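You operate a simulated robot arm through the tools that you are given. There is no shell and no other tool.

You run a simulated robot arm. Do the job below in one go: nothing can be reset, and whatever is moved stays where it is left.

JOB
Gauge both tiles on the shim board; roll the thicker to within 2 mm of the thinner.
Fine: the thinner stays as it is; use the hand roller; gauge and roller go back. Set down upright: orange thickness gauge, hand roller.

The check looks at the end state, three seconds after you hand in, the way a careful person would. Anything else that was tipped, shoved, dropped, spilled or broken makes it a failure.

ROBOT AND FRAMES
A 7-joint arm with a two-finger parallel gripper, fixed in place. Base frame: the origin is on the floor under the middle of its stand, x ahead of it, y to its left, z up; the work surface is at about z = 80. Units: cm, degrees, N and s.
With the tool pointing down near the work surface it reaches from about 24 to 68 cm from the base axis. Its first joint turns from -66.0 to 66.0 degrees. Payload 2.4 kg.
The TCP is the grasp point between the finger pads, 3 cm short of the fingertips. In the tool frame z runs along the fingers and y along their closing line. Largest opening 9.4 cm; finger width 2.8, thickness 1; the body of the gripper, 5 by 9.6 cm, starts 5.5 cm behind the TCP.
Orientation is told as [roll, pitch, yaw] about the base's x, y, z axes, in that order, counted from this pose: with the fingers straight down and closing along the base's y, the tool's x points along the base's -x, its y along +y and its z along -z.

CONTROLS
- The arm moves only by the tool send_rows. Its argument "series" is a list of rows, each a list of 7 numbers: the opening in per cent of the stroke, from 0 (shut) to 100 (fully open), then the shift along the base's x, y, z in cm, then the turn, a rotation vector about the base's x, y, z in degrees. In form: [[fingers, dx, dy, dz, wx, wy, wz], ...]. A call has 1 to 20 rows; each row shifts and turns the commanded pose from where the row before left it. Rows are played at 5 a second. More than 5 cm and 8.6 degrees between two rows, or a gripper value outside its range, and nothing of the call is played. Where a pose cannot be reached the arm comes as near as it can. A force on the tool above 70 N (or 10 N above the force at the start of the call, whichever is more), or a blocked arm, ends the call early, and 0.2 s more pass. Each finger travels about 15.3 cm/s and halts on what it meets, pressing with about 25 N; the grip force reading is that of the motor and also rises with nothing between the fingers. The clock runs only during rows and for 0.2 s after the last one: add rows that do not move to give the fingers time. It gives the time, the measured TCP pose, the force on the tool (base axes), the opening and the grip force at its end, in the units of the frame above (readings bear some noise), with the torque about the TCP (base axes, N m) and any sound that the robot's microphone picked up.
- Cameras (640 x 400 px; columns grow to the right, rows downward): "scene" is fixed at [4.48, 48.68, 144.01]; the picture's right is [-0.64, -0.76, 0.00], its down [-0.47, 0.40, -0.79] and it looks along [0.60, -0.51, -0.62] (base axes); focal length 356 px, centre (320, 200). "wrist" rides on the gripper at [7.6, 1.4, -10.2] in the tool frame; the picture's right is [-0.18, 0.98, 0.00], its down [-0.75, -0.14, -0.64] and it looks along [-0.63, -0.12, 0.77] (tool axes); focal length 243 px, centre (320, 200). There is no depth. A picture from a camera that has moved, and an enlarged one, comes with that camera's place and axes in the base frame and with its lens.
- grab_frame(camera): a new picture of that camera. No time passes.
- zoom(camera, box): a new picture of the part [left, top, right, bottom] of that camera's present view, enlarged. No time passes.
- close_job(): hands the job in; it is judged then, once.

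Places have to be worked out from the pictures, the camera data and where the tool is seen. Open the gripper and draw the arm clear of the work before you hand the job in, unless the task says otherwise.

The tools are called after "Emit:" as a command line: name --pt "numbers of a row" for each row, then --argument value for the rest, lists and objects as JSON in quotes. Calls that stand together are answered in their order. send_rows: Moves the arm, as the interface text tells. Its arguments: {"type":"object","properties":{"series":{"type":"array","items":{"type":"array","items":{"type":"number"}}}},"required":["series"]} The other tools are called the same way: grab_frame (camera) takes a picture; zoom (camera, box) takes an enlarged picture of a part of a camera's view; close_job () hands the job in.

At the start:

```text
time: 0.0
tool_pos: [42.65, 13.23, 106.3]
orientation: [0.0, 0.0, -0.1]
ft_force: [-0.4, -0.2, 0.3]
moment: [0.01, 0.0, 0.01]
grip_width: 9.4
gripper_force: 0.0
```

scene: 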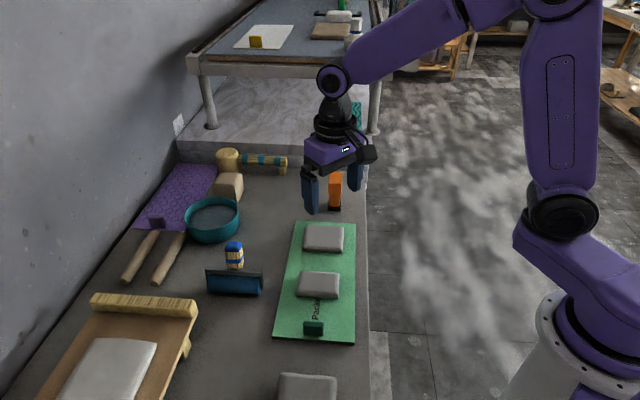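
wrist: 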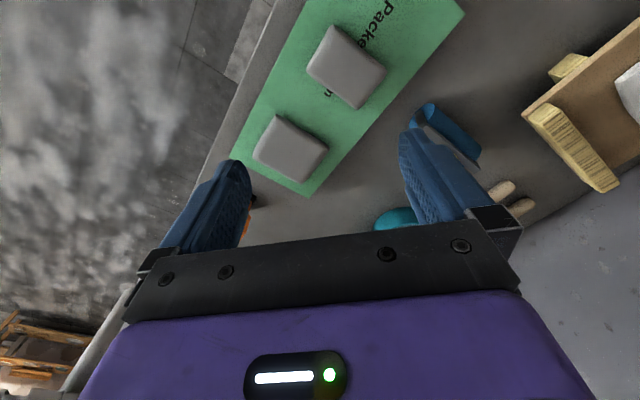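

The scene shows a green board with two grey tiles, an orange gauge behind it near the gripper, and several tools. I'll zoom in for details before moving.

Emit:
zoom --camera "scene" --box '[240, 160, 400, 260]'

Emit:
zoom --camera "scene" --box '[240, 250, 400, 350]'

Emit:
zoom --camera "scene" --box '[100, 130, 300, 255]'

Emit:
zoom --camera "scene" --box '[40, 230, 312, 400]'

Emit:
zoom --camera "wrist" --box '[160, 0, 480, 200]'

```text
4.00 times, centred on (320, 210) of scene
camera zoom: at [4.48, 48.68, 144.01], right [-0.64, -0.76, 0.0], down [-0.47, 0.4, -0.79], along [0.6, -0.51, -0.62], focal length 1423 px, centre (320, 160)
```

zoom: 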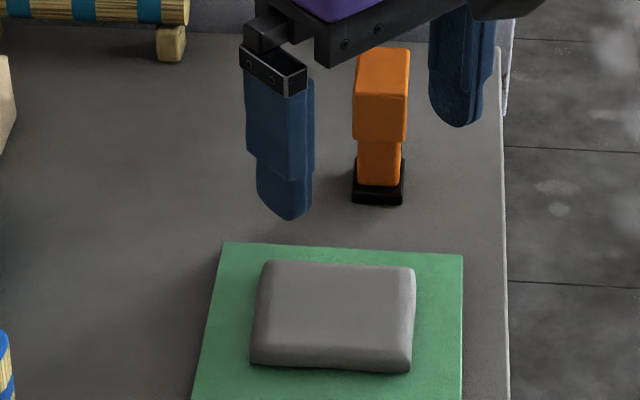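

```text
4.00 times, centred on (320, 300) of scene
camera zoom: at [4.48, 48.68, 144.01], right [-0.64, -0.76, 0.0], down [-0.47, 0.4, -0.79], along [0.6, -0.51, -0.62], focal length 1423 px, centre (320, -200)
```

zoom: 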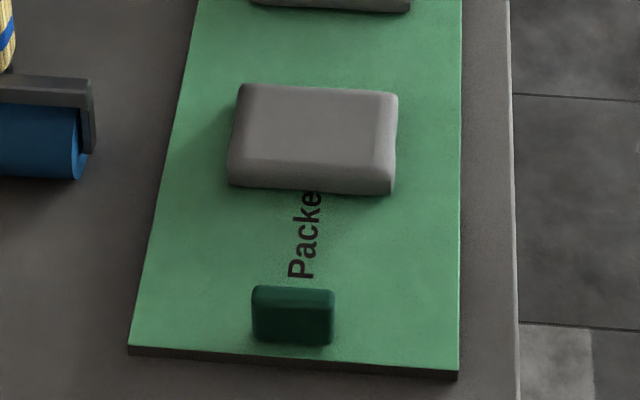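

```text
3.20 times, centred on (200, 192) of scene
camera zoom: at [4.48, 48.68, 144.01], right [-0.64, -0.76, 0.0], down [-0.47, 0.4, -0.79], along [0.6, -0.51, -0.62], focal length 1138 px, centre (704, 224)
```

zoom: 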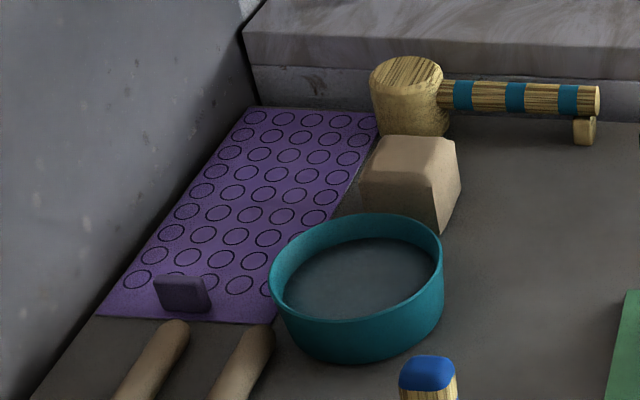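

```text
2.35 times, centred on (176, 315) of scene
camera zoom: at [4.48, 48.68, 144.01], right [-0.64, -0.76, 0.0], down [-0.47, 0.4, -0.79], along [0.6, -0.51, -0.62], focal length 837 px, centre (659, -71)
```

zoom: 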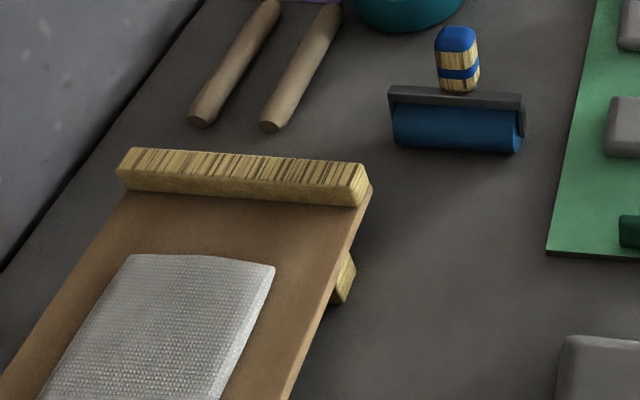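

```text
2.00 times, centred on (320, 100) of wrist
camera zoom: at [35.02, 14.59, 116.6], right [0.18, 0.98, 0.0], down [0.75, -0.14, 0.64], along [0.63, -0.12, -0.77], focal length 485 px, centre (320, 400)
```

zoom: 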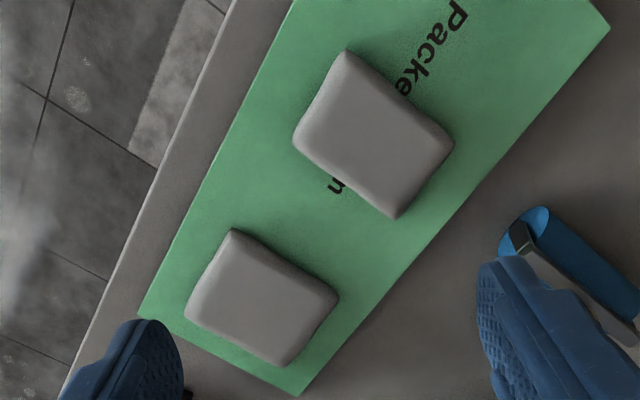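

The board runs diagonally (long axis about [0.7,-0.7]), with tiles near (52,6.6) and (42,16.7). The gauge is near (61.5,-4.6) and the roller near (54,31). I'll move the wrist camera over to look at the gauge first.

Emit:
send_rows --pt "100 0 -4.5 0 0 0 0" --pt "100 0 -4.5 0 0 0 0" --pt "100 1.5 -4.5 0 0 0 0" --pt "100 0 0 0 0 0 0"

Emit:
grab_frame --camera "wrist"

Emit:
zoom --camera "wrist" --box '[220, 60, 420, 185]'

Emit:
zoom --camera "scene" --box '[270, 150, 370, 212]'

```text
time: 1.0
tool_pos: [44.1, -0.46, 106.33]
orientation: [0.0, 0.0, 0.1]
ft_force: [0.7, 0.6, 0.2]
moment: [-0.03, -0.02, 0.0]
grip_width: 9.4
gripper_force: 0.1
```

```text
taken
camera wrist: at [36.59, 0.92, 116.65], right [0.18, 0.98, 0.0], down [0.75, -0.14, 0.64], along [0.63, -0.12, -0.77], focal length 243 px, centre (320, 200)
```

wrist: 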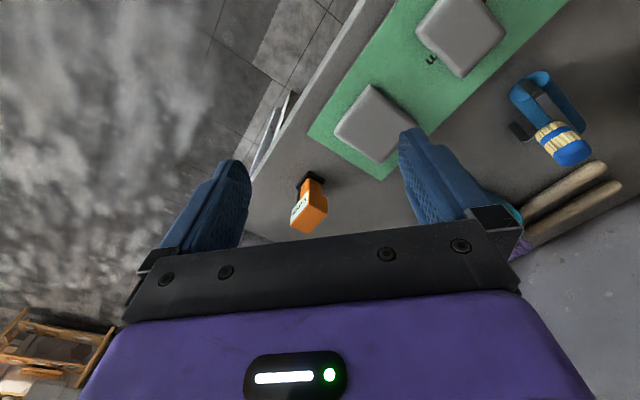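

```text
3.20 times, centred on (320, 122) of wrist
camera zoom: at [36.59, 0.92, 116.65], right [0.18, 0.98, 0.0], down [0.75, -0.14, 0.64], along [0.63, -0.12, -0.77], focal length 776 px, centre (320, 448)
```

zoom: 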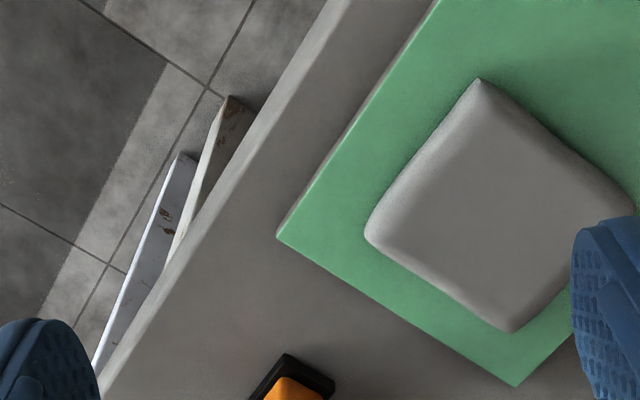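

```text
6.40 times, centred on (320, 181) of scene
camera zoom: at [4.48, 48.68, 144.01], right [-0.64, -0.76, 0.0], down [-0.47, 0.4, -0.79], along [0.6, -0.51, -0.62], focal length 2277 px, centre (320, 322)
```

zoom: 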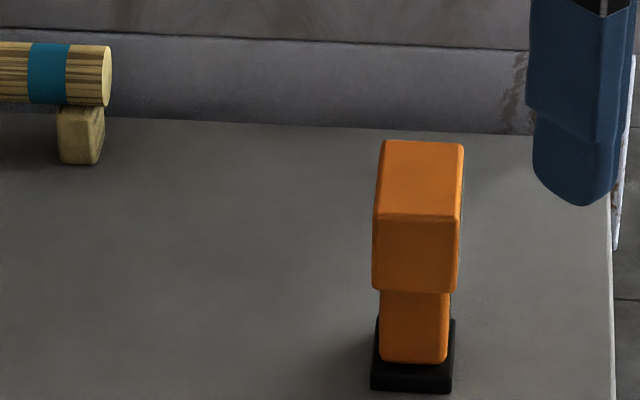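

The gauge has a display on the side facing the robot. I'll zoom in on it, and on the roller.

Emit:
zoom --camera "wrist" --box '[268, 160, 348, 240]'

Emit:
zoom --camera "wrist" --box '[480, 50, 640, 180]'

Emit:
zoom --camera "wrist" --box '[380, 0, 560, 110]'

```text
5.00 times, centred on (308, 200) of wrist
camera zoom: at [36.59, 0.92, 116.65], right [0.18, 0.98, 0.0], down [0.75, -0.14, 0.64], along [0.63, -0.12, -0.77], focal length 1213 px, centre (380, 200)
```

zoom: 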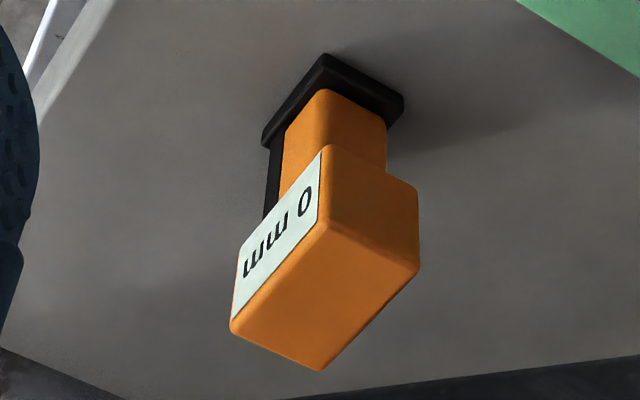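

```text
3.08 times, centred on (560, 115) of wrist
camera zoom: at [36.59, 0.92, 116.65], right [0.18, 0.98, 0.0], down [0.75, -0.14, 0.64], along [0.63, -0.12, -0.77], focal length 746 px, centre (-418, 462)
```

zoom: 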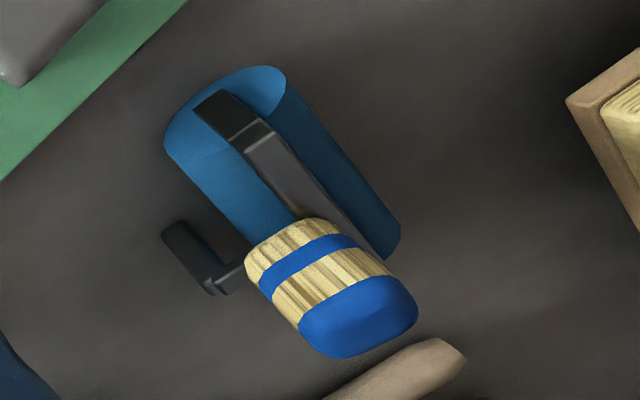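

```text
3.56 times, centred on (470, 55) of wrist
camera zoom: at [36.59, 0.92, 116.65], right [0.18, 0.98, 0.0], down [0.75, -0.14, 0.64], along [0.63, -0.12, -0.77], focal length 863 px, centre (-213, 716)
```

zoom: 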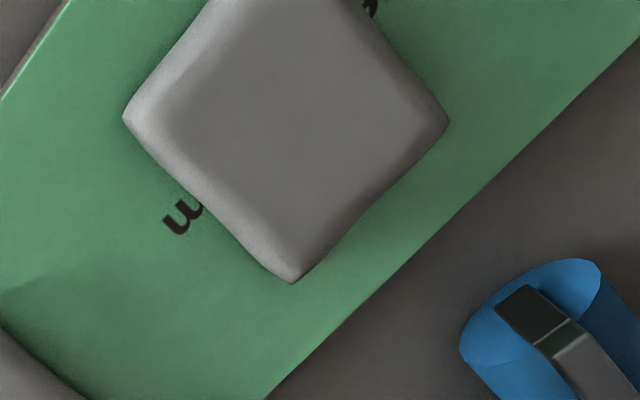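

The gauge reads "0 mm" standing on the table, with its display facing the robot. I place its head at about (61.6,-5.6), top at about z=90. I'll move above it with a 45° yaw so the fingers close on its end faces and the camera keeps sight of the display.

Emit:
send_rows --pt "100 2.5 -0.857 -1 0 0 7.5" --pt "100 2.5 -0.857 -1 0 0 7.5" --pt "100 2.5 -0.857 -1 0 0 7.5" --pt "100 2.5 -0.857 -1 0 0 7.5" --pt "100 2.5 -0.857 -1 0 0 7.5" --pt "100 2.5 -0.857 -1 0 0 7.4" --pt "100 0 0 0 0 0 0"

Emit:
grab_frame --camera "wrist"

Emit:
grab_frame --camera "scene"

```text
time: 2.6
tool_pos: [59.15, -5.51, 100.34]
orientation: [0.0, 0.0, 45.1]
ft_force: [0.3, 0.3, -0.1]
moment: [0.01, 0.04, -0.01]
grip_width: 9.42
gripper_force: 0.0
```

```text
taken
camera wrist: at [52.81, -9.84, 110.62], right [-0.57, 0.82, 0.0], down [0.63, 0.43, 0.64], along [0.53, 0.36, -0.77], focal length 243 px, centre (320, 200)
```

wrist: 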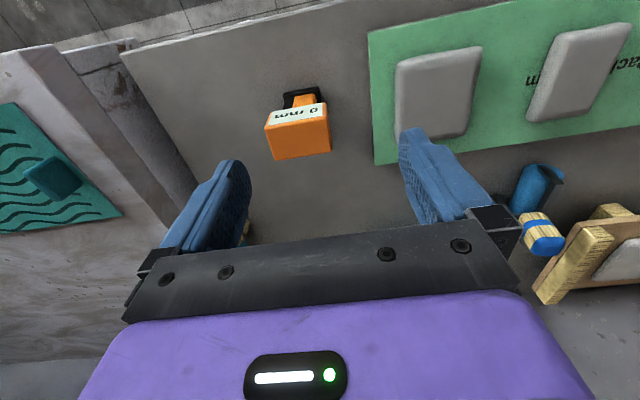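

```text
taken
```

scene: 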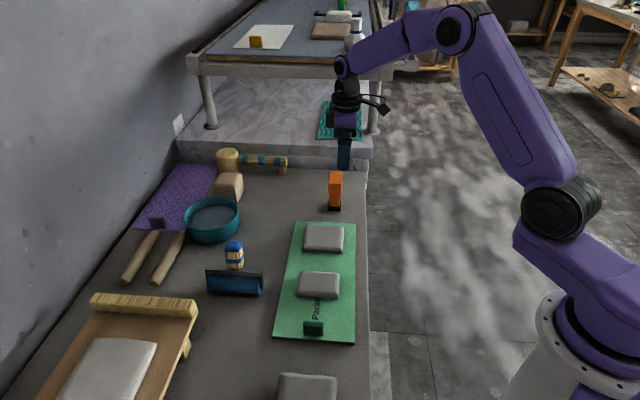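

The gauge is now visible between the fingers and slightly off-centre. I'll zoom in to refine its position.

Emit:
zoom --camera "wrist" --box '[250, 75, 350, 175]'

Emit:
zoom --camera "scene" --box '[300, 160, 370, 215]'

Emit:
zoom --camera "wrist" --box '[380, 0, 640, 160]'

```text
4.00 times, centred on (300, 125) of wrist
camera zoom: at [52.81, -9.84, 110.62], right [-0.57, 0.82, 0.0], down [0.63, 0.43, 0.64], along [0.53, 0.36, -0.77], focal length 970 px, centre (400, 500)
```

zoom: 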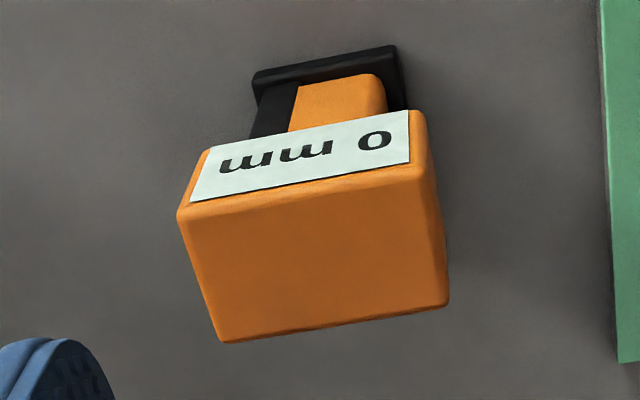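

```text
7.27 times, centred on (335, 188) of scene
camera zoom: at [4.48, 48.68, 144.01], right [-0.64, -0.76, 0.0], down [-0.47, 0.4, -0.79], along [0.6, -0.51, -0.62], focal length 2587 px, centre (211, 291)
```

zoom: 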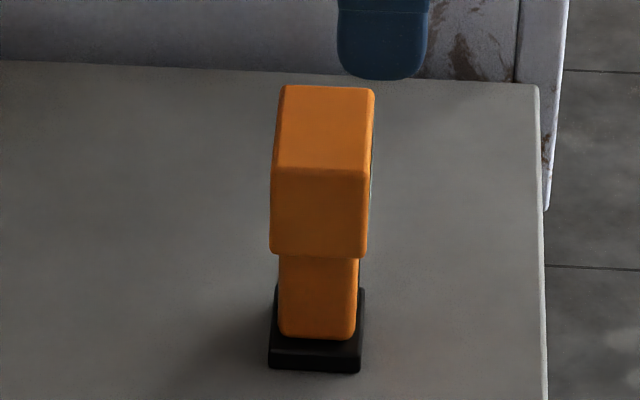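

```text
2.46 times, centred on (510, 80) of wrist
camera zoom: at [52.81, -9.84, 110.62], right [-0.57, 0.82, 0.0], down [0.63, 0.43, 0.64], along [0.53, 0.36, -0.77], focal length 597 px, centre (-148, 495)
```

zoom: 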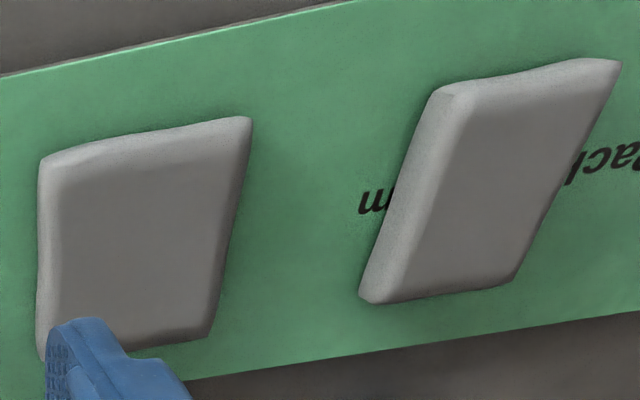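

Both cameras agree: head centre (62.4,-5.6), top z about 89.4, about 5.8 cm across my closing line, aligned at 45°. I'll shift over it, descend to z=87.5 and check the force.

Emit:
send_rows --pt "100 3.2 -0.1 0 0 0 0" --pt "100 0 0 -3.5 0 0 0" --pt "100 0 0 -3.5 0 0 0" --pt "100 0 0 -3 0 0 0" --pt "100 0 0 -2.8 0 0 0" --pt "100 0 0 0 0 0 0"

Emit:
grab_frame --camera "wrist"

Emit:
zoom --camera "scene" --box '[290, 120, 390, 220]'

```text
time: 4.0
tool_pos: [62.3, -5.52, 87.48]
orientation: [0.0, 0.0, 44.9]
ft_force: [-0.2, -0.2, -0.3]
moment: [0.02, 0.02, 0.02]
grip_width: 9.37
gripper_force: 0.1
```

```text
taken
camera wrist: at [56.02, -9.93, 97.77], right [-0.56, 0.83, 0.0], down [0.63, 0.43, 0.64], along [0.53, 0.36, -0.77], focal length 243 px, centre (320, 200)
```

wrist: 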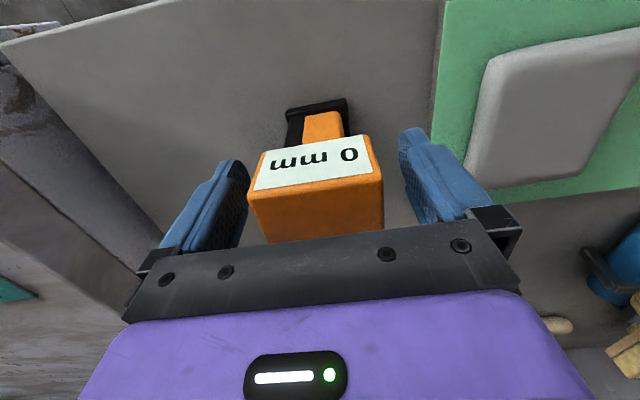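

```text
4.00 times, centred on (340, 170) of scene
camera zoom: at [4.48, 48.68, 144.01], right [-0.64, -0.76, 0.0], down [-0.47, 0.4, -0.79], along [0.6, -0.51, -0.62], focal length 1423 px, centre (240, 320)
```

zoom: 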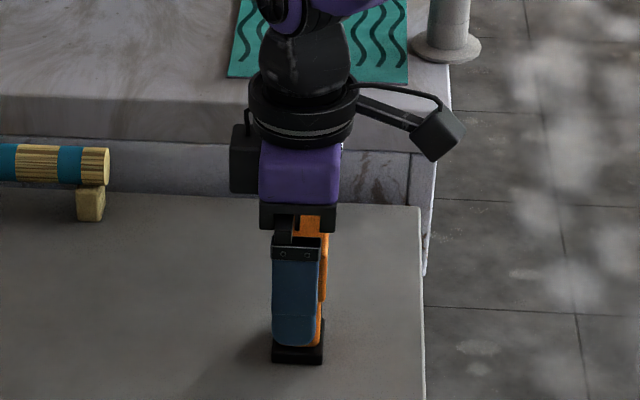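

The head sits centred between the fingers with nothing touching. I'll close on it gently.

Emit:
send_rows --pt "70 0 0 0 0 0 0" --pt "62 0 0 0 0 0 0" --pt "50 0 0 0 0 0 0" --pt "40 0 0 0 0 0 0" --pt "40 0 0 0 0 0 0"

Emit:
grab_frame --camera "wrist"

```text
time: 5.2
tool_pos: [62.35, -5.53, 87.46]
orientation: [0.0, -0.1, 45.0]
ft_force: [-0.5, -0.3, -0.1]
moment: [0.01, -0.01, -0.01]
grip_width: 6.21
gripper_force: 25.3
```

```text
taken
camera wrist: at [56.02, -9.93, 97.8], right [-0.56, 0.83, 0.0], down [0.63, 0.43, 0.64], along [0.53, 0.36, -0.77], focal length 243 px, centre (320, 200)
```

wrist: 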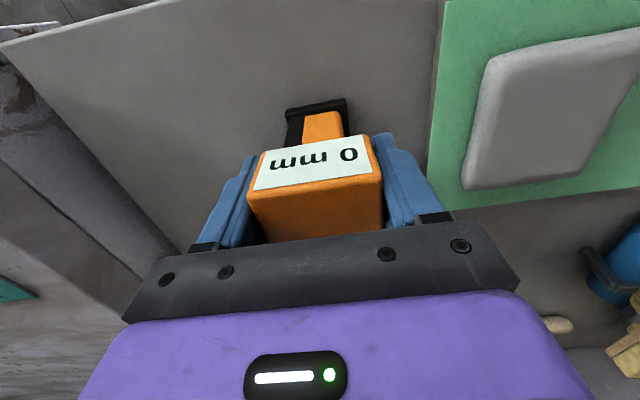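

The gauge is held (6.2 cm, 25 N). I'll lift it straight up and look at how the display behaves.

Emit:
send_rows --pt "40 0 0 0.5 0 0 0" --pt "40 0 0 1.5 0 0 0" --pt "40 0 0 2 0 0 0" --pt "40 0 0 2 0 0 0" --pt "40 0 0 0 0 0 0"

Emit:
grab_frame --camera "wrist"

Emit:
zoom --camera "wrist" --box '[400, 0, 640, 150]'

Emit:
zoom --camera "scene" --box '[270, 160, 390, 250]'

```text
time: 6.4
tool_pos: [62.39, -5.41, 93.51]
orientation: [0.0, 0.0, 44.9]
ft_force: [0.3, -0.2, -1.1]
moment: [0.02, 0.01, -0.05]
grip_width: 6.18
gripper_force: 24.9
```

```text
taken
camera wrist: at [55.99, -9.95, 103.75], right [-0.56, 0.83, 0.0], down [0.63, 0.43, 0.64], along [0.53, 0.36, -0.77], focal length 243 px, centre (320, 200)
```

wrist: 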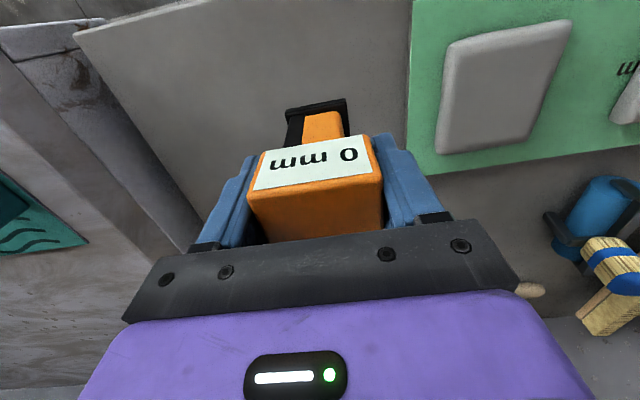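

```text
2.67 times, centred on (520, 75) of wrist
camera zoom: at [55.99, -9.95, 103.75], right [-0.56, 0.83, 0.0], down [0.63, 0.43, 0.64], along [0.53, 0.36, -0.77], focal length 647 px, centre (-213, 533)
```

zoom: 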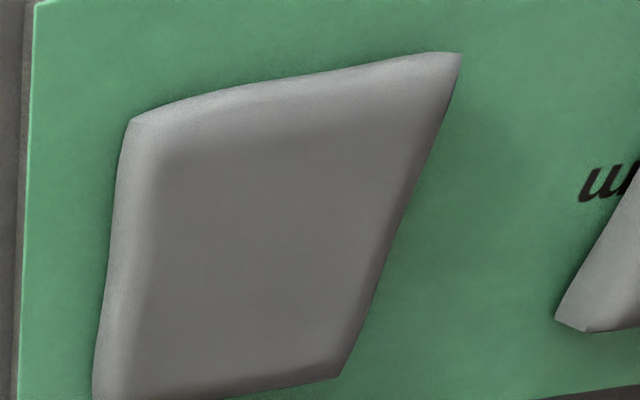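

```text
4.44 times, centred on (330, 205) of scene
camera zoom: at [4.48, 48.68, 144.01], right [-0.64, -0.76, 0.0], down [-0.47, 0.4, -0.79], along [0.6, -0.51, -0.62], focal length 1581 px, centre (276, 178)
```

zoom: 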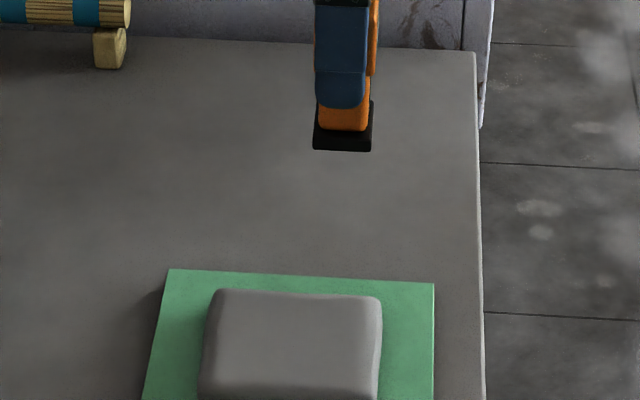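

The gauge lifts cleanly (about 1 N), foot bottom is now 6 cm above the table. I place the far tile's centre near (53.0,6.3) with its top near z 81.6. I'll carry the gauge above it and begin to lower.

Emit:
send_rows --pt "40 -2.35 2.93 0 0 0 0" --pt "40 -2.35 2.93 0 0 0 0" --pt "40 -2.35 2.93 0 0 0 0" --pt "40 -2.35 2.93 0 0 0 0" --pt "40 0 0 -2 0 0 0" --pt "40 0 0 0 0 0 0"

Emit:
grab_frame --camera "wrist"

Emit:
zoom --camera "scene" --box '[260, 160, 400, 260]'

```text
time: 7.8
tool_pos: [52.91, 6.15, 91.46]
orientation: [-0.1, 0.1, 45.0]
ft_force: [-0.4, 0.2, -1.1]
moment: [-0.05, -0.03, 0.01]
grip_width: 6.2
gripper_force: 24.9
```

```text
taken
camera wrist: at [46.55, 1.86, 101.74], right [-0.56, 0.83, 0.0], down [0.63, 0.43, 0.64], along [0.53, 0.36, -0.77], focal length 243 px, centre (320, 200)
```

wrist: 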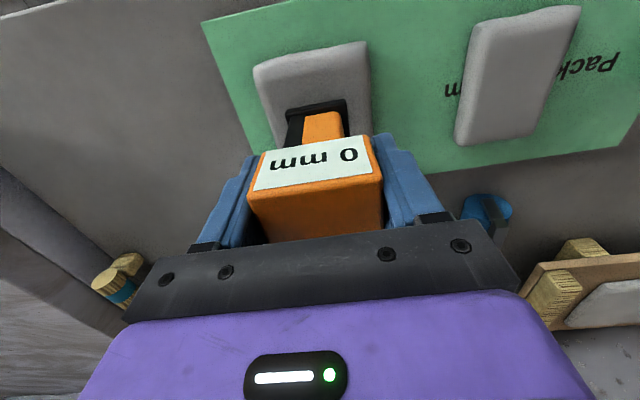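

```text
4.00 times, centred on (330, 210) of scene
camera zoom: at [4.48, 48.68, 144.01], right [-0.64, -0.76, 0.0], down [-0.47, 0.4, -0.79], along [0.6, -0.51, -0.62], focal length 1423 px, centre (280, 160)
```

zoom: 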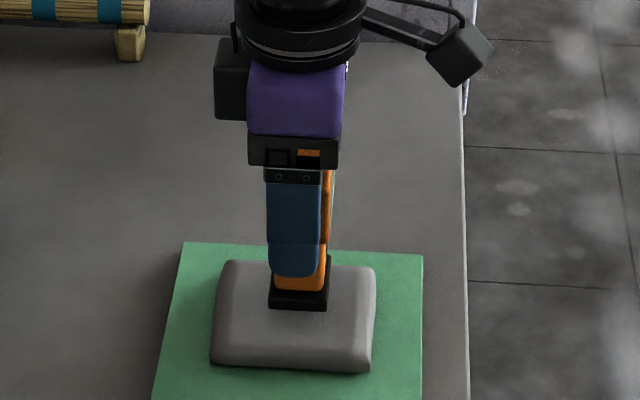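

The foot hangs over the middle of the far tile, about 2 cm above it. I'll lower it in steps, watching force.

Emit:
send_rows --pt "40 0 0 -1.0 0 0 0" --pt "40 0 0 -0.5 0 0 0" --pt "40 0 0 -0.2 0 0 0" --pt "40 0 0 0 0 0 0"

Emit:
grab_frame --camera "wrist"

Emit:
zoom --camera "scene" --box '[290, 200, 370, 260]'

```text
time: 8.8
tool_pos: [52.86, 6.2, 89.92]
orientation: [0.1, 0.1, 44.8]
ft_force: [-4.7, -0.2, 15.3]
moment: [-0.1, 0.36, 0.03]
grip_width: 6.19
gripper_force: 25.5
```

```text
taken
camera wrist: at [46.55, 1.79, 100.16], right [-0.56, 0.83, 0.0], down [0.63, 0.43, 0.64], along [0.53, 0.36, -0.77], focal length 243 px, centre (320, 200)
```

wrist: 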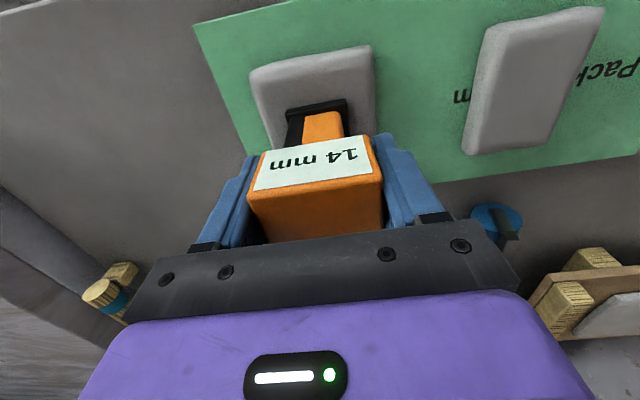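

```text
6.67 times, centred on (330, 230) of scene
camera zoom: at [4.44, 48.68, 144.01], right [-0.64, -0.76, 0.0], down [-0.47, 0.4, -0.79], along [0.6, -0.51, -0.62], focal length 2372 px, centre (253, 0)
```

zoom: 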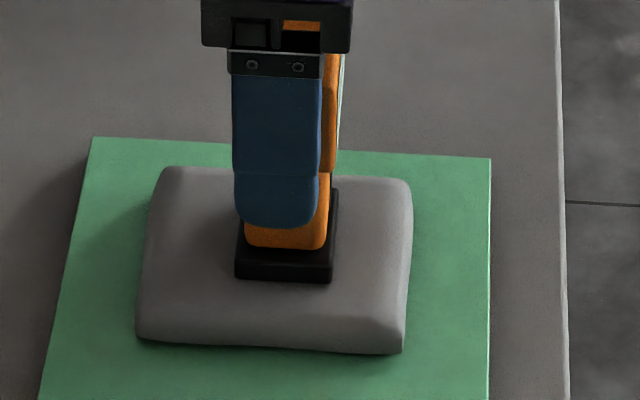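

Contact at TCP z=89.9 with about 15 N, and the display shows 14 mm on the far tile. I'll zoom in on the display to confirm.

Emit:
zoom --camera "wrist" --box '[240, 120, 400, 220]'

Emit:
zoom --camera "wrist" --box '[440, 0, 640, 150]'

```text
4.00 times, centred on (320, 170) of wrist
camera zoom: at [46.55, 1.79, 100.16], right [-0.56, 0.83, 0.0], down [0.63, 0.43, 0.64], along [0.53, 0.36, -0.77], focal length 970 px, centre (320, 320)
```

zoom: 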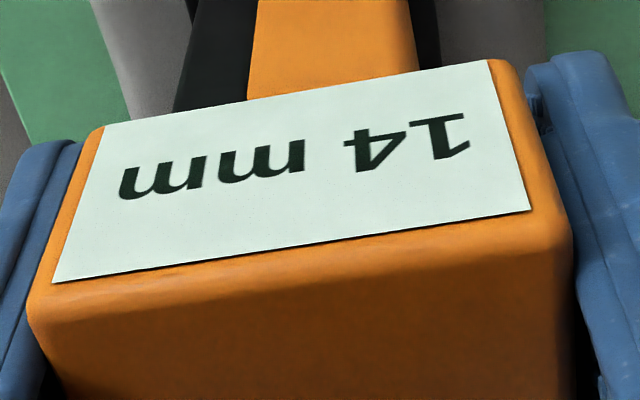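

```text
2.67 times, centred on (540, 75) of wrist
camera zoom: at [46.55, 1.79, 100.16], right [-0.56, 0.83, 0.0], down [0.63, 0.43, 0.64], along [0.53, 0.36, -0.77], focal length 647 px, centre (-267, 533)
```

zoom: 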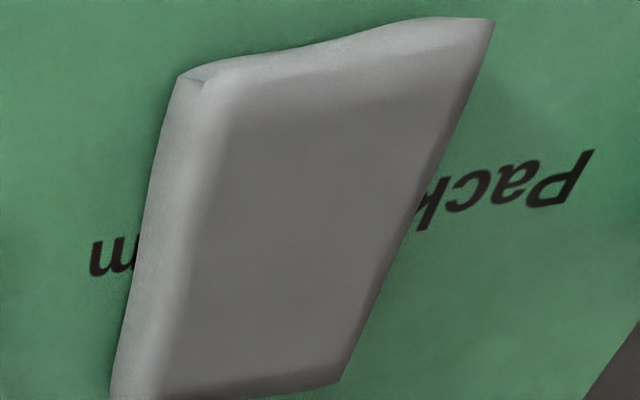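

Far tile reads 14 mm. I'll lift off and carry the gauge over the near tile at about (42.8,16.7).

Emit:
send_rows --pt "40 0 0 1 0 0 0" --pt "40 0 0 2 0 0 0" --pt "40 -2.52 2.62 0 0 0 0" --pt "40 -2.52 2.62 0 0 0 0" --pt "40 -2.52 2.62 0 0 0 0" --pt "40 -2.52 2.62 0 0 0 0" --pt "40 0 0 -1 0 0 0" --pt "40 0 0 0 0 0 0"

Emit:
grab_frame --camera "wrist"

Emit:
zoom --camera "scene" --box '[260, 210, 400, 310]'

```text
time: 10.6
tool_pos: [42.7, 16.61, 91.8]
orientation: [0.0, 0.0, 44.9]
ft_force: [0.3, -0.3, -0.1]
moment: [0.01, -0.04, 0.0]
grip_width: 6.21
gripper_force: 25.3
```

```text
taken
camera wrist: at [36.44, 12.23, 102.11], right [-0.56, 0.83, 0.0], down [0.63, 0.43, 0.64], along [0.53, 0.36, -0.77], focal length 243 px, centre (320, 200)
```

wrist: 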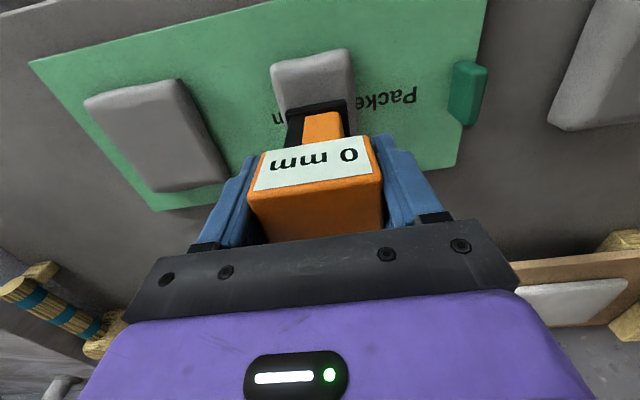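

```text
4.00 times, centred on (330, 260) of scene
camera zoom: at [4.48, 48.69, 144.01], right [-0.64, -0.76, 0.0], down [-0.47, 0.4, -0.79], along [0.6, -0.51, -0.62], focal length 1423 px, centre (280, -40)
```

zoom: 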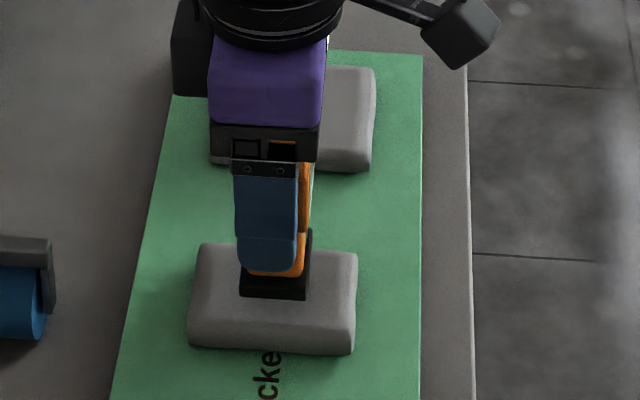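

Centred over the near tile, foot near z=84.3, display at 0. I'll lower gently until contact.

Emit:
send_rows --pt "40 0 0 -0.7 0 0 0" --pt "40 0 0 -0.4 0 0 0" --pt "40 0 0 -0.2 0 0 0" --pt "40 0 0 0 0 0 0"

Emit:
zoom --camera "wrist" --box '[240, 120, 400, 220]'

```text
time: 11.6
tool_pos: [42.78, 16.62, 90.56]
orientation: [0.0, -0.1, 44.8]
ft_force: [0.0, 0.1, -0.8]
moment: [0.01, -0.02, 0.0]
grip_width: 6.19
gripper_force: 25.0
```

```text
4.00 times, centred on (320, 170) of wrist
camera zoom: at [36.44, 12.22, 100.82], right [-0.56, 0.83, 0.0], down [0.63, 0.43, 0.64], along [0.53, 0.36, -0.77], focal length 970 px, centre (320, 320)
```

zoom: 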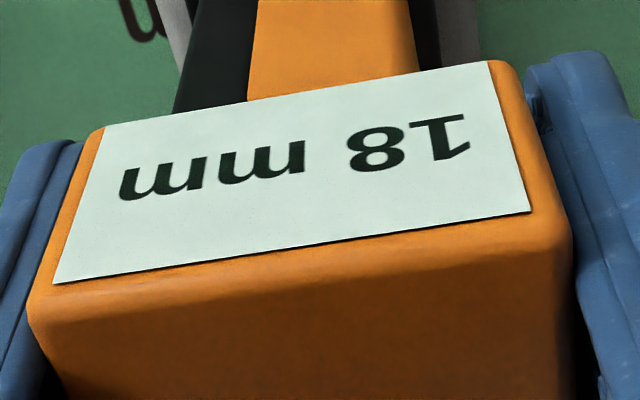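

It shows 18 mm already with the foot barely above the tile and no force yet. I'll lower a little more to confirm the value at actual contact.

Emit:
send_rows --pt "40 0 0 -0.15 0 0 0" --pt "40 0 0 0 0 0 0"

Emit:
zoom --camera "wrist" --box '[240, 120, 400, 220]'

Emit:
zoom --camera "scene" --box '[280, 250, 360, 310]'

```text
time: 12.2
tool_pos: [42.72, 16.69, 90.29]
orientation: [0.0, 0.0, 44.8]
ft_force: [0.3, -1.4, -0.9]
moment: [0.0, -0.04, 0.01]
grip_width: 6.18
gripper_force: 25.0
```

```text
4.00 times, centred on (320, 170) of wrist
camera zoom: at [36.44, 12.21, 100.66], right [-0.56, 0.83, 0.0], down [0.63, 0.43, 0.64], along [0.53, 0.36, -0.77], focal length 970 px, centre (320, 320)
```

zoom: 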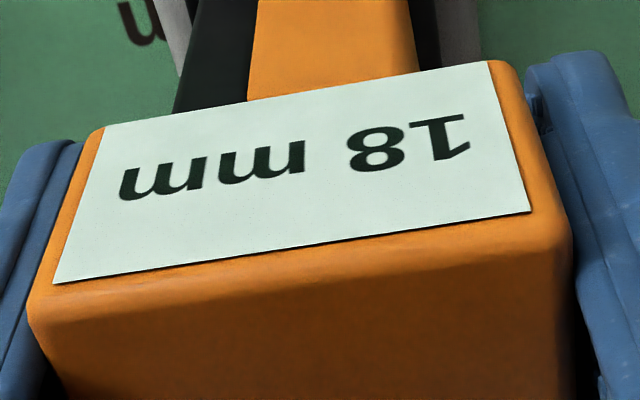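

```text
6.67 times, centred on (320, 280) of scene
camera zoom: at [4.48, 48.68, 144.01], right [-0.64, -0.76, 0.0], down [-0.47, 0.4, -0.79], along [0.6, -0.51, -0.62], focal length 2372 px, centre (320, -333)
```

zoom: 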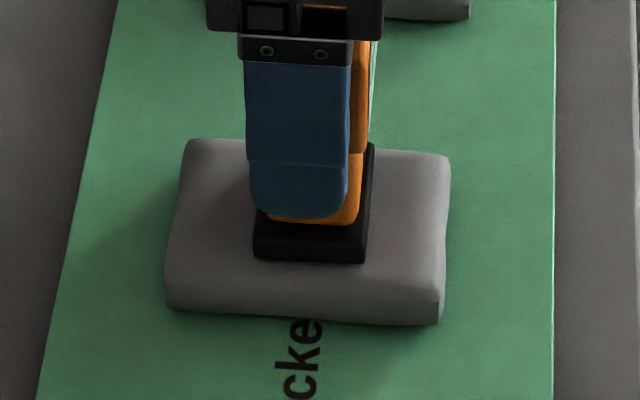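

Still no force, reading unchanged at 18 mm. I'll go down in 1 mm steps until contact to learn the real surface height.

Emit:
send_rows --pt "40 0 0 -0.1 0 0 0" --pt "40 0 0 0 0 0 0"

Emit:
send_rows --pt "40 0 0 -0.1 0 0 0" --pt "40 0 0 0 0 0 0"

Emit:
zoom --camera "wrist" --box '[240, 120, 400, 220]'

```text
time: 12.8
tool_pos: [42.81, 16.64, 90.36]
orientation: [0.1, 0.0, 45.0]
ft_force: [-0.9, -1.2, 7.8]
moment: [-0.13, 0.07, 0.03]
grip_width: 6.22
gripper_force: 24.8
```

```text
time: 13.4
tool_pos: [42.78, 16.59, 90.23]
orientation: [-0.1, 0.0, 45.0]
ft_force: [-3.0, -3.0, 25.4]
moment: [-0.04, 0.1, -0.01]
grip_width: 6.21
gripper_force: 24.7
```

```text
4.00 times, centred on (320, 170) of wrist
camera zoom: at [36.45, 12.24, 100.51], right [-0.56, 0.83, 0.0], down [0.63, 0.43, 0.64], along [0.53, 0.36, -0.77], focal length 970 px, centre (320, 320)
```

zoom: 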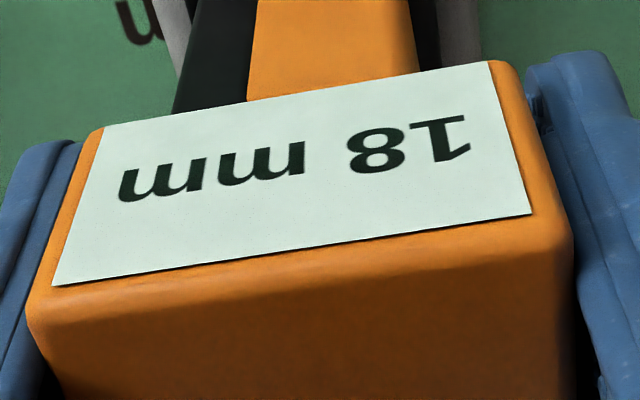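

Contact is at TCP z≈90.3, 4 mm higher than on the far tile, so readings (14 and 18 mm) and heights agree. The label "Packe… m" is half hidden, so I'll also gauge the bare board between the tiles to see what the gauge takes as its zero.

Emit:
send_rows --pt "40 0 0 1 0 0 0" --pt "40 0 0 1.5 0 0 0" --pt "40 2.14 -2.12 0 0 0 0" --pt "40 2.14 -2.12 0 0 0 0" --pt "40 0 0 0 0 0 0"

Emit:
grab_frame --camera "wrist"

Emit:
zoom --camera "scene" --box '[260, 200, 380, 300]'

```text
time: 14.6
tool_pos: [47.05, 12.52, 92.72]
orientation: [0.0, 0.0, 45.0]
ft_force: [0.8, 0.0, -1.0]
moment: [0.01, 0.03, 0.0]
grip_width: 6.19
gripper_force: 24.8
```

```text
taken
camera wrist: at [40.73, 8.07, 102.99], right [-0.56, 0.83, 0.0], down [0.63, 0.43, 0.64], along [0.53, 0.36, -0.77], focal length 243 px, centre (320, 200)
```

wrist: 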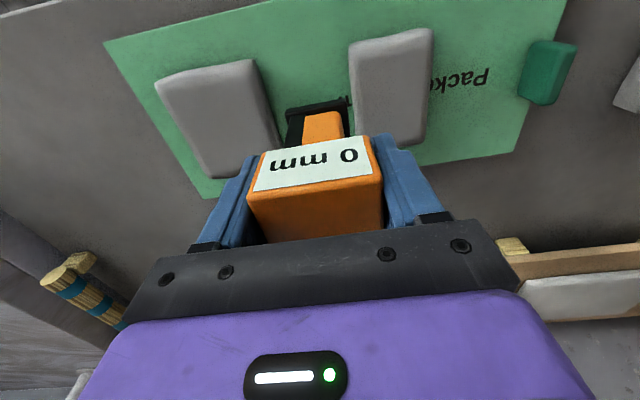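

```text
4.00 times, centred on (320, 250) of scene
camera zoom: at [4.48, 48.68, 144.01], right [-0.64, -0.76, 0.0], down [-0.47, 0.4, -0.79], along [0.6, -0.51, -0.62], focal length 1423 px, centre (320, 0)
```

zoom: 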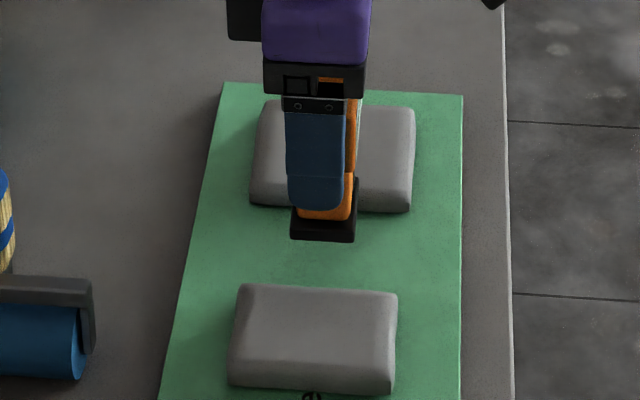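

The foot is above the gap with over 1 cm to either tile. I'll lower it to the bare board, shifting slightly toward the far tile to centre it.

Emit:
send_rows --pt "40 0.2 -0.2 -1.5 0 0 0" --pt "40 0 0 -1.5 0 0 0" --pt "40 0 0 -0.5 0 0 0" --pt "40 0 0 -0.3 0 0 0" --pt "40 0 0 0 0 0 0"

Emit:
grab_frame --camera "wrist"

Emit:
zoom --camera "scene" --box '[280, 230, 360, 290]'

```text
time: 15.8
tool_pos: [47.3, 12.18, 88.99]
orientation: [0.0, 0.0, 44.9]
ft_force: [-1.2, 0.6, -0.5]
moment: [0.0, -0.01, -0.01]
grip_width: 6.2
gripper_force: 24.7
```

```text
taken
camera wrist: at [40.97, 7.81, 99.19], right [-0.56, 0.83, 0.0], down [0.63, 0.43, 0.64], along [0.53, 0.36, -0.77], focal length 243 px, centre (320, 200)
```

wrist: 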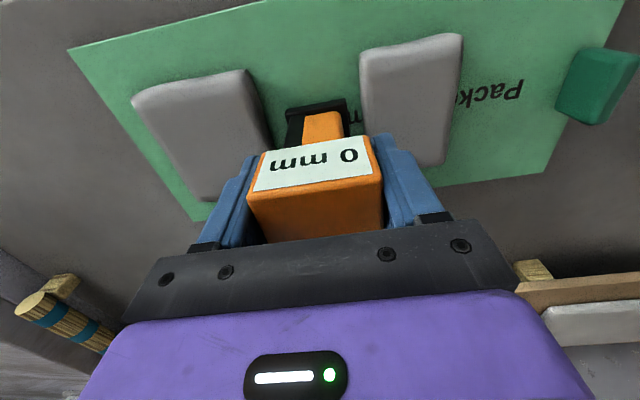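

```text
6.67 times, centred on (320, 260) of scene
camera zoom: at [4.48, 48.68, 144.01], right [-0.64, -0.76, 0.0], down [-0.47, 0.4, -0.79], along [0.6, -0.51, -0.62], focal length 2372 px, centre (320, -200)
```

zoom: 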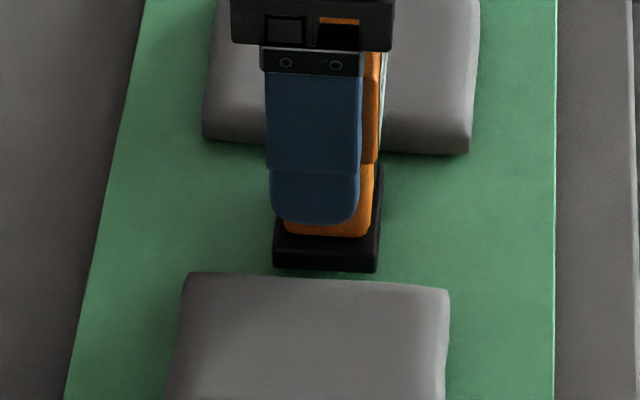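

No contact yet with the foot near z=81.5. Continuing in small steps.

Emit:
send_rows --pt "40 0 0 -0.25 0 0 0" --pt "40 0 0 0 0 0 0"

Emit:
send_rows --pt "40 0 0 -0.15 0 0 0" --pt "40 0 0 0 0 0 0"

Emit:
zoom --camera "wrist" --box '[220, 20, 480, 220]'

```text
time: 16.4
tool_pos: [47.33, 12.14, 88.67]
orientation: [0.0, 0.0, 44.9]
ft_force: [-0.1, -0.3, -0.6]
moment: [-0.02, -0.02, -0.02]
grip_width: 6.19
gripper_force: 25.4
```

```text
time: 17.0
tool_pos: [47.28, 12.22, 88.59]
orientation: [0.0, 0.0, 44.9]
ft_force: [-0.2, -0.1, 0.7]
moment: [-0.02, 0.01, 0.04]
grip_width: 6.21
gripper_force: 25.4
```

```text
2.00 times, centred on (350, 120) of wrist
camera zoom: at [40.96, 7.79, 98.76], right [-0.56, 0.83, 0.0], down [0.63, 0.43, 0.64], along [0.53, 0.36, -0.77], focal length 485 px, centre (260, 360)
```

zoom: 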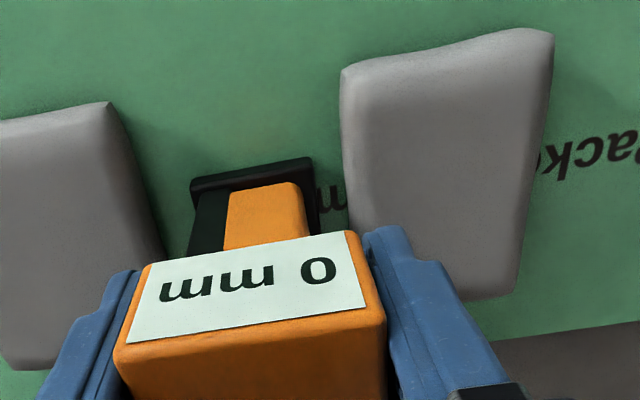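

The bare board touches at TCP z≈88.57 (board about 11 mm thick) and reads 0 mm. So the gauge gives tile thickness above the board: far tile 14 mm, near tile 18 mm. The near one needs rolling to about 14–15 mm; I'll take the gauge back to its spot now.

Emit:
send_rows --pt "40 0 0 1.0 0 0 0" --pt "40 0 0 2.5 0 0 0" --pt "40 0 0 2.0 0 0 0" --pt "40 3.01 -3.55 0 0 0 0" --pt "40 3.01 -3.55 0 0 0 0" --pt "40 3.01 -3.55 0 0 0 0" --pt "40 3.01 -3.55 0 0 0 0" --pt "40 3.01 -3.5 0 0 0 0" --pt "40 0 0 -2.5 0 0 0" --pt "40 0 0 -2.5 0 0 0" --pt "40 0 0 -0.9 0 0 0" --pt "40 0 0 0 0 0 0"

Emit:
grab_frame --camera "wrist"

Emit:
zoom --camera "scene" --box '[290, 140, 390, 220]'

```text
time: 19.6
tool_pos: [62.31, -5.42, 88.11]
orientation: [-0.1, 0.0, 44.9]
ft_force: [0.5, -0.3, 0.0]
moment: [-0.05, 0.0, 0.0]
grip_width: 6.21
gripper_force: 24.9
```

```text
taken
camera wrist: at [56.0, -9.88, 98.32], right [-0.56, 0.83, 0.0], down [0.63, 0.43, 0.64], along [0.53, 0.36, -0.77], focal length 243 px, centre (320, 200)
```

wrist: 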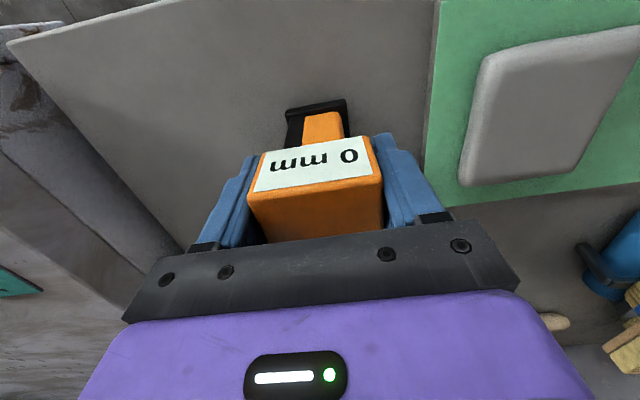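

```text
5.00 times, centred on (340, 180) of scene
camera zoom: at [4.48, 48.68, 144.01], right [-0.64, -0.76, 0.0], down [-0.47, 0.4, -0.79], along [0.6, -0.51, -0.62], focal length 1779 px, centre (220, 300)
```

zoom: 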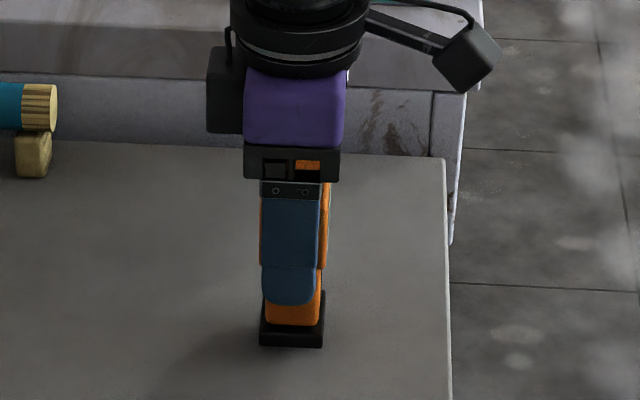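

The gauge is back over its spot with the foot about 6 mm above the table. I'll lower until it takes the table's load.

Emit:
send_rows --pt "40 0 0 -0.4 0 0 0" --pt "40 0 0 -0.15 0 0 0" --pt "40 0 0 0 0 0 0"

Emit:
send_rows --pt "40 0 0 -0.1 0 0 0" --pt "40 0 0 0 0 0 0"

```text
time: 20.4
tool_pos: [62.37, -5.54, 87.5]
orientation: [0.1, 0.0, 44.9]
ft_force: [0.7, 0.1, -0.8]
moment: [-0.04, 0.01, 0.0]
grip_width: 6.21
gripper_force: 24.8
```

```text
time: 21.0
tool_pos: [62.27, -5.43, 87.51]
orientation: [-0.1, -0.1, 44.9]
ft_force: [-3.3, 0.4, 10.5]
moment: [0.21, 0.16, 0.03]
grip_width: 6.17
gripper_force: 24.9
```

It now rests on the table (10 N). I'll open the fingers in stages and rise straight up.

Emit:
send_rows --pt "68 0 0 0.03 0 0 0" --pt "75 0 0 0 0 0 0" --pt "95 0 0 0 0 0 0" --pt "100 0 0 0 0 0 0" --pt "100 0 0 3 0 0 0" --pt "100 0 0 4 0 0 0" --pt "100 0 0 4 0 0 0" --pt "100 0 0 4 0 0 0" --pt "100 0 0 0 0 0 0"

Emit:
grab_frame --camera "wrist"

Emit:
zoom --camera "scene" --box '[290, 140, 390, 220]'

```text
time: 23.0
tool_pos: [62.46, -5.37, 102.46]
orientation: [0.1, 0.1, 45.0]
ft_force: [-0.2, -0.3, 0.6]
moment: [-0.01, 0.01, 0.0]
grip_width: 9.37
gripper_force: 0.0
```

```text
taken
camera wrist: at [56.01, -9.85, 112.79], right [-0.56, 0.83, 0.0], down [0.63, 0.43, 0.64], along [0.53, 0.36, -0.77], focal length 243 px, centre (320, 200)
```

wrist: 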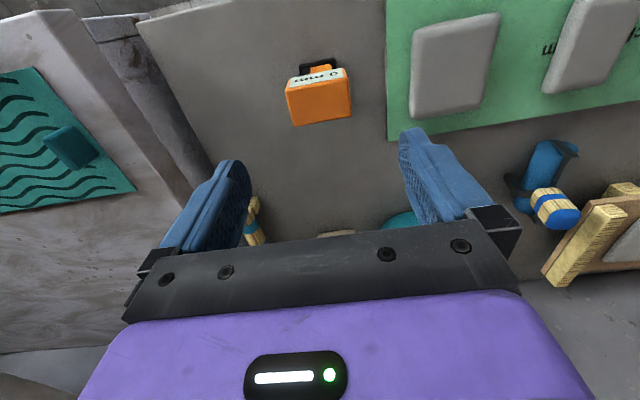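

```text
5.00 times, centred on (340, 180) of scene
camera zoom: at [4.48, 48.68, 144.01], right [-0.64, -0.76, 0.0], down [-0.47, 0.4, -0.79], along [0.6, -0.51, -0.62], focal length 1779 px, centre (220, 300)
```

zoom: 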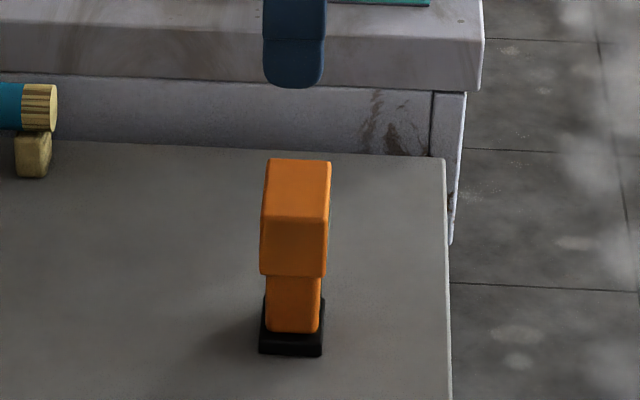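

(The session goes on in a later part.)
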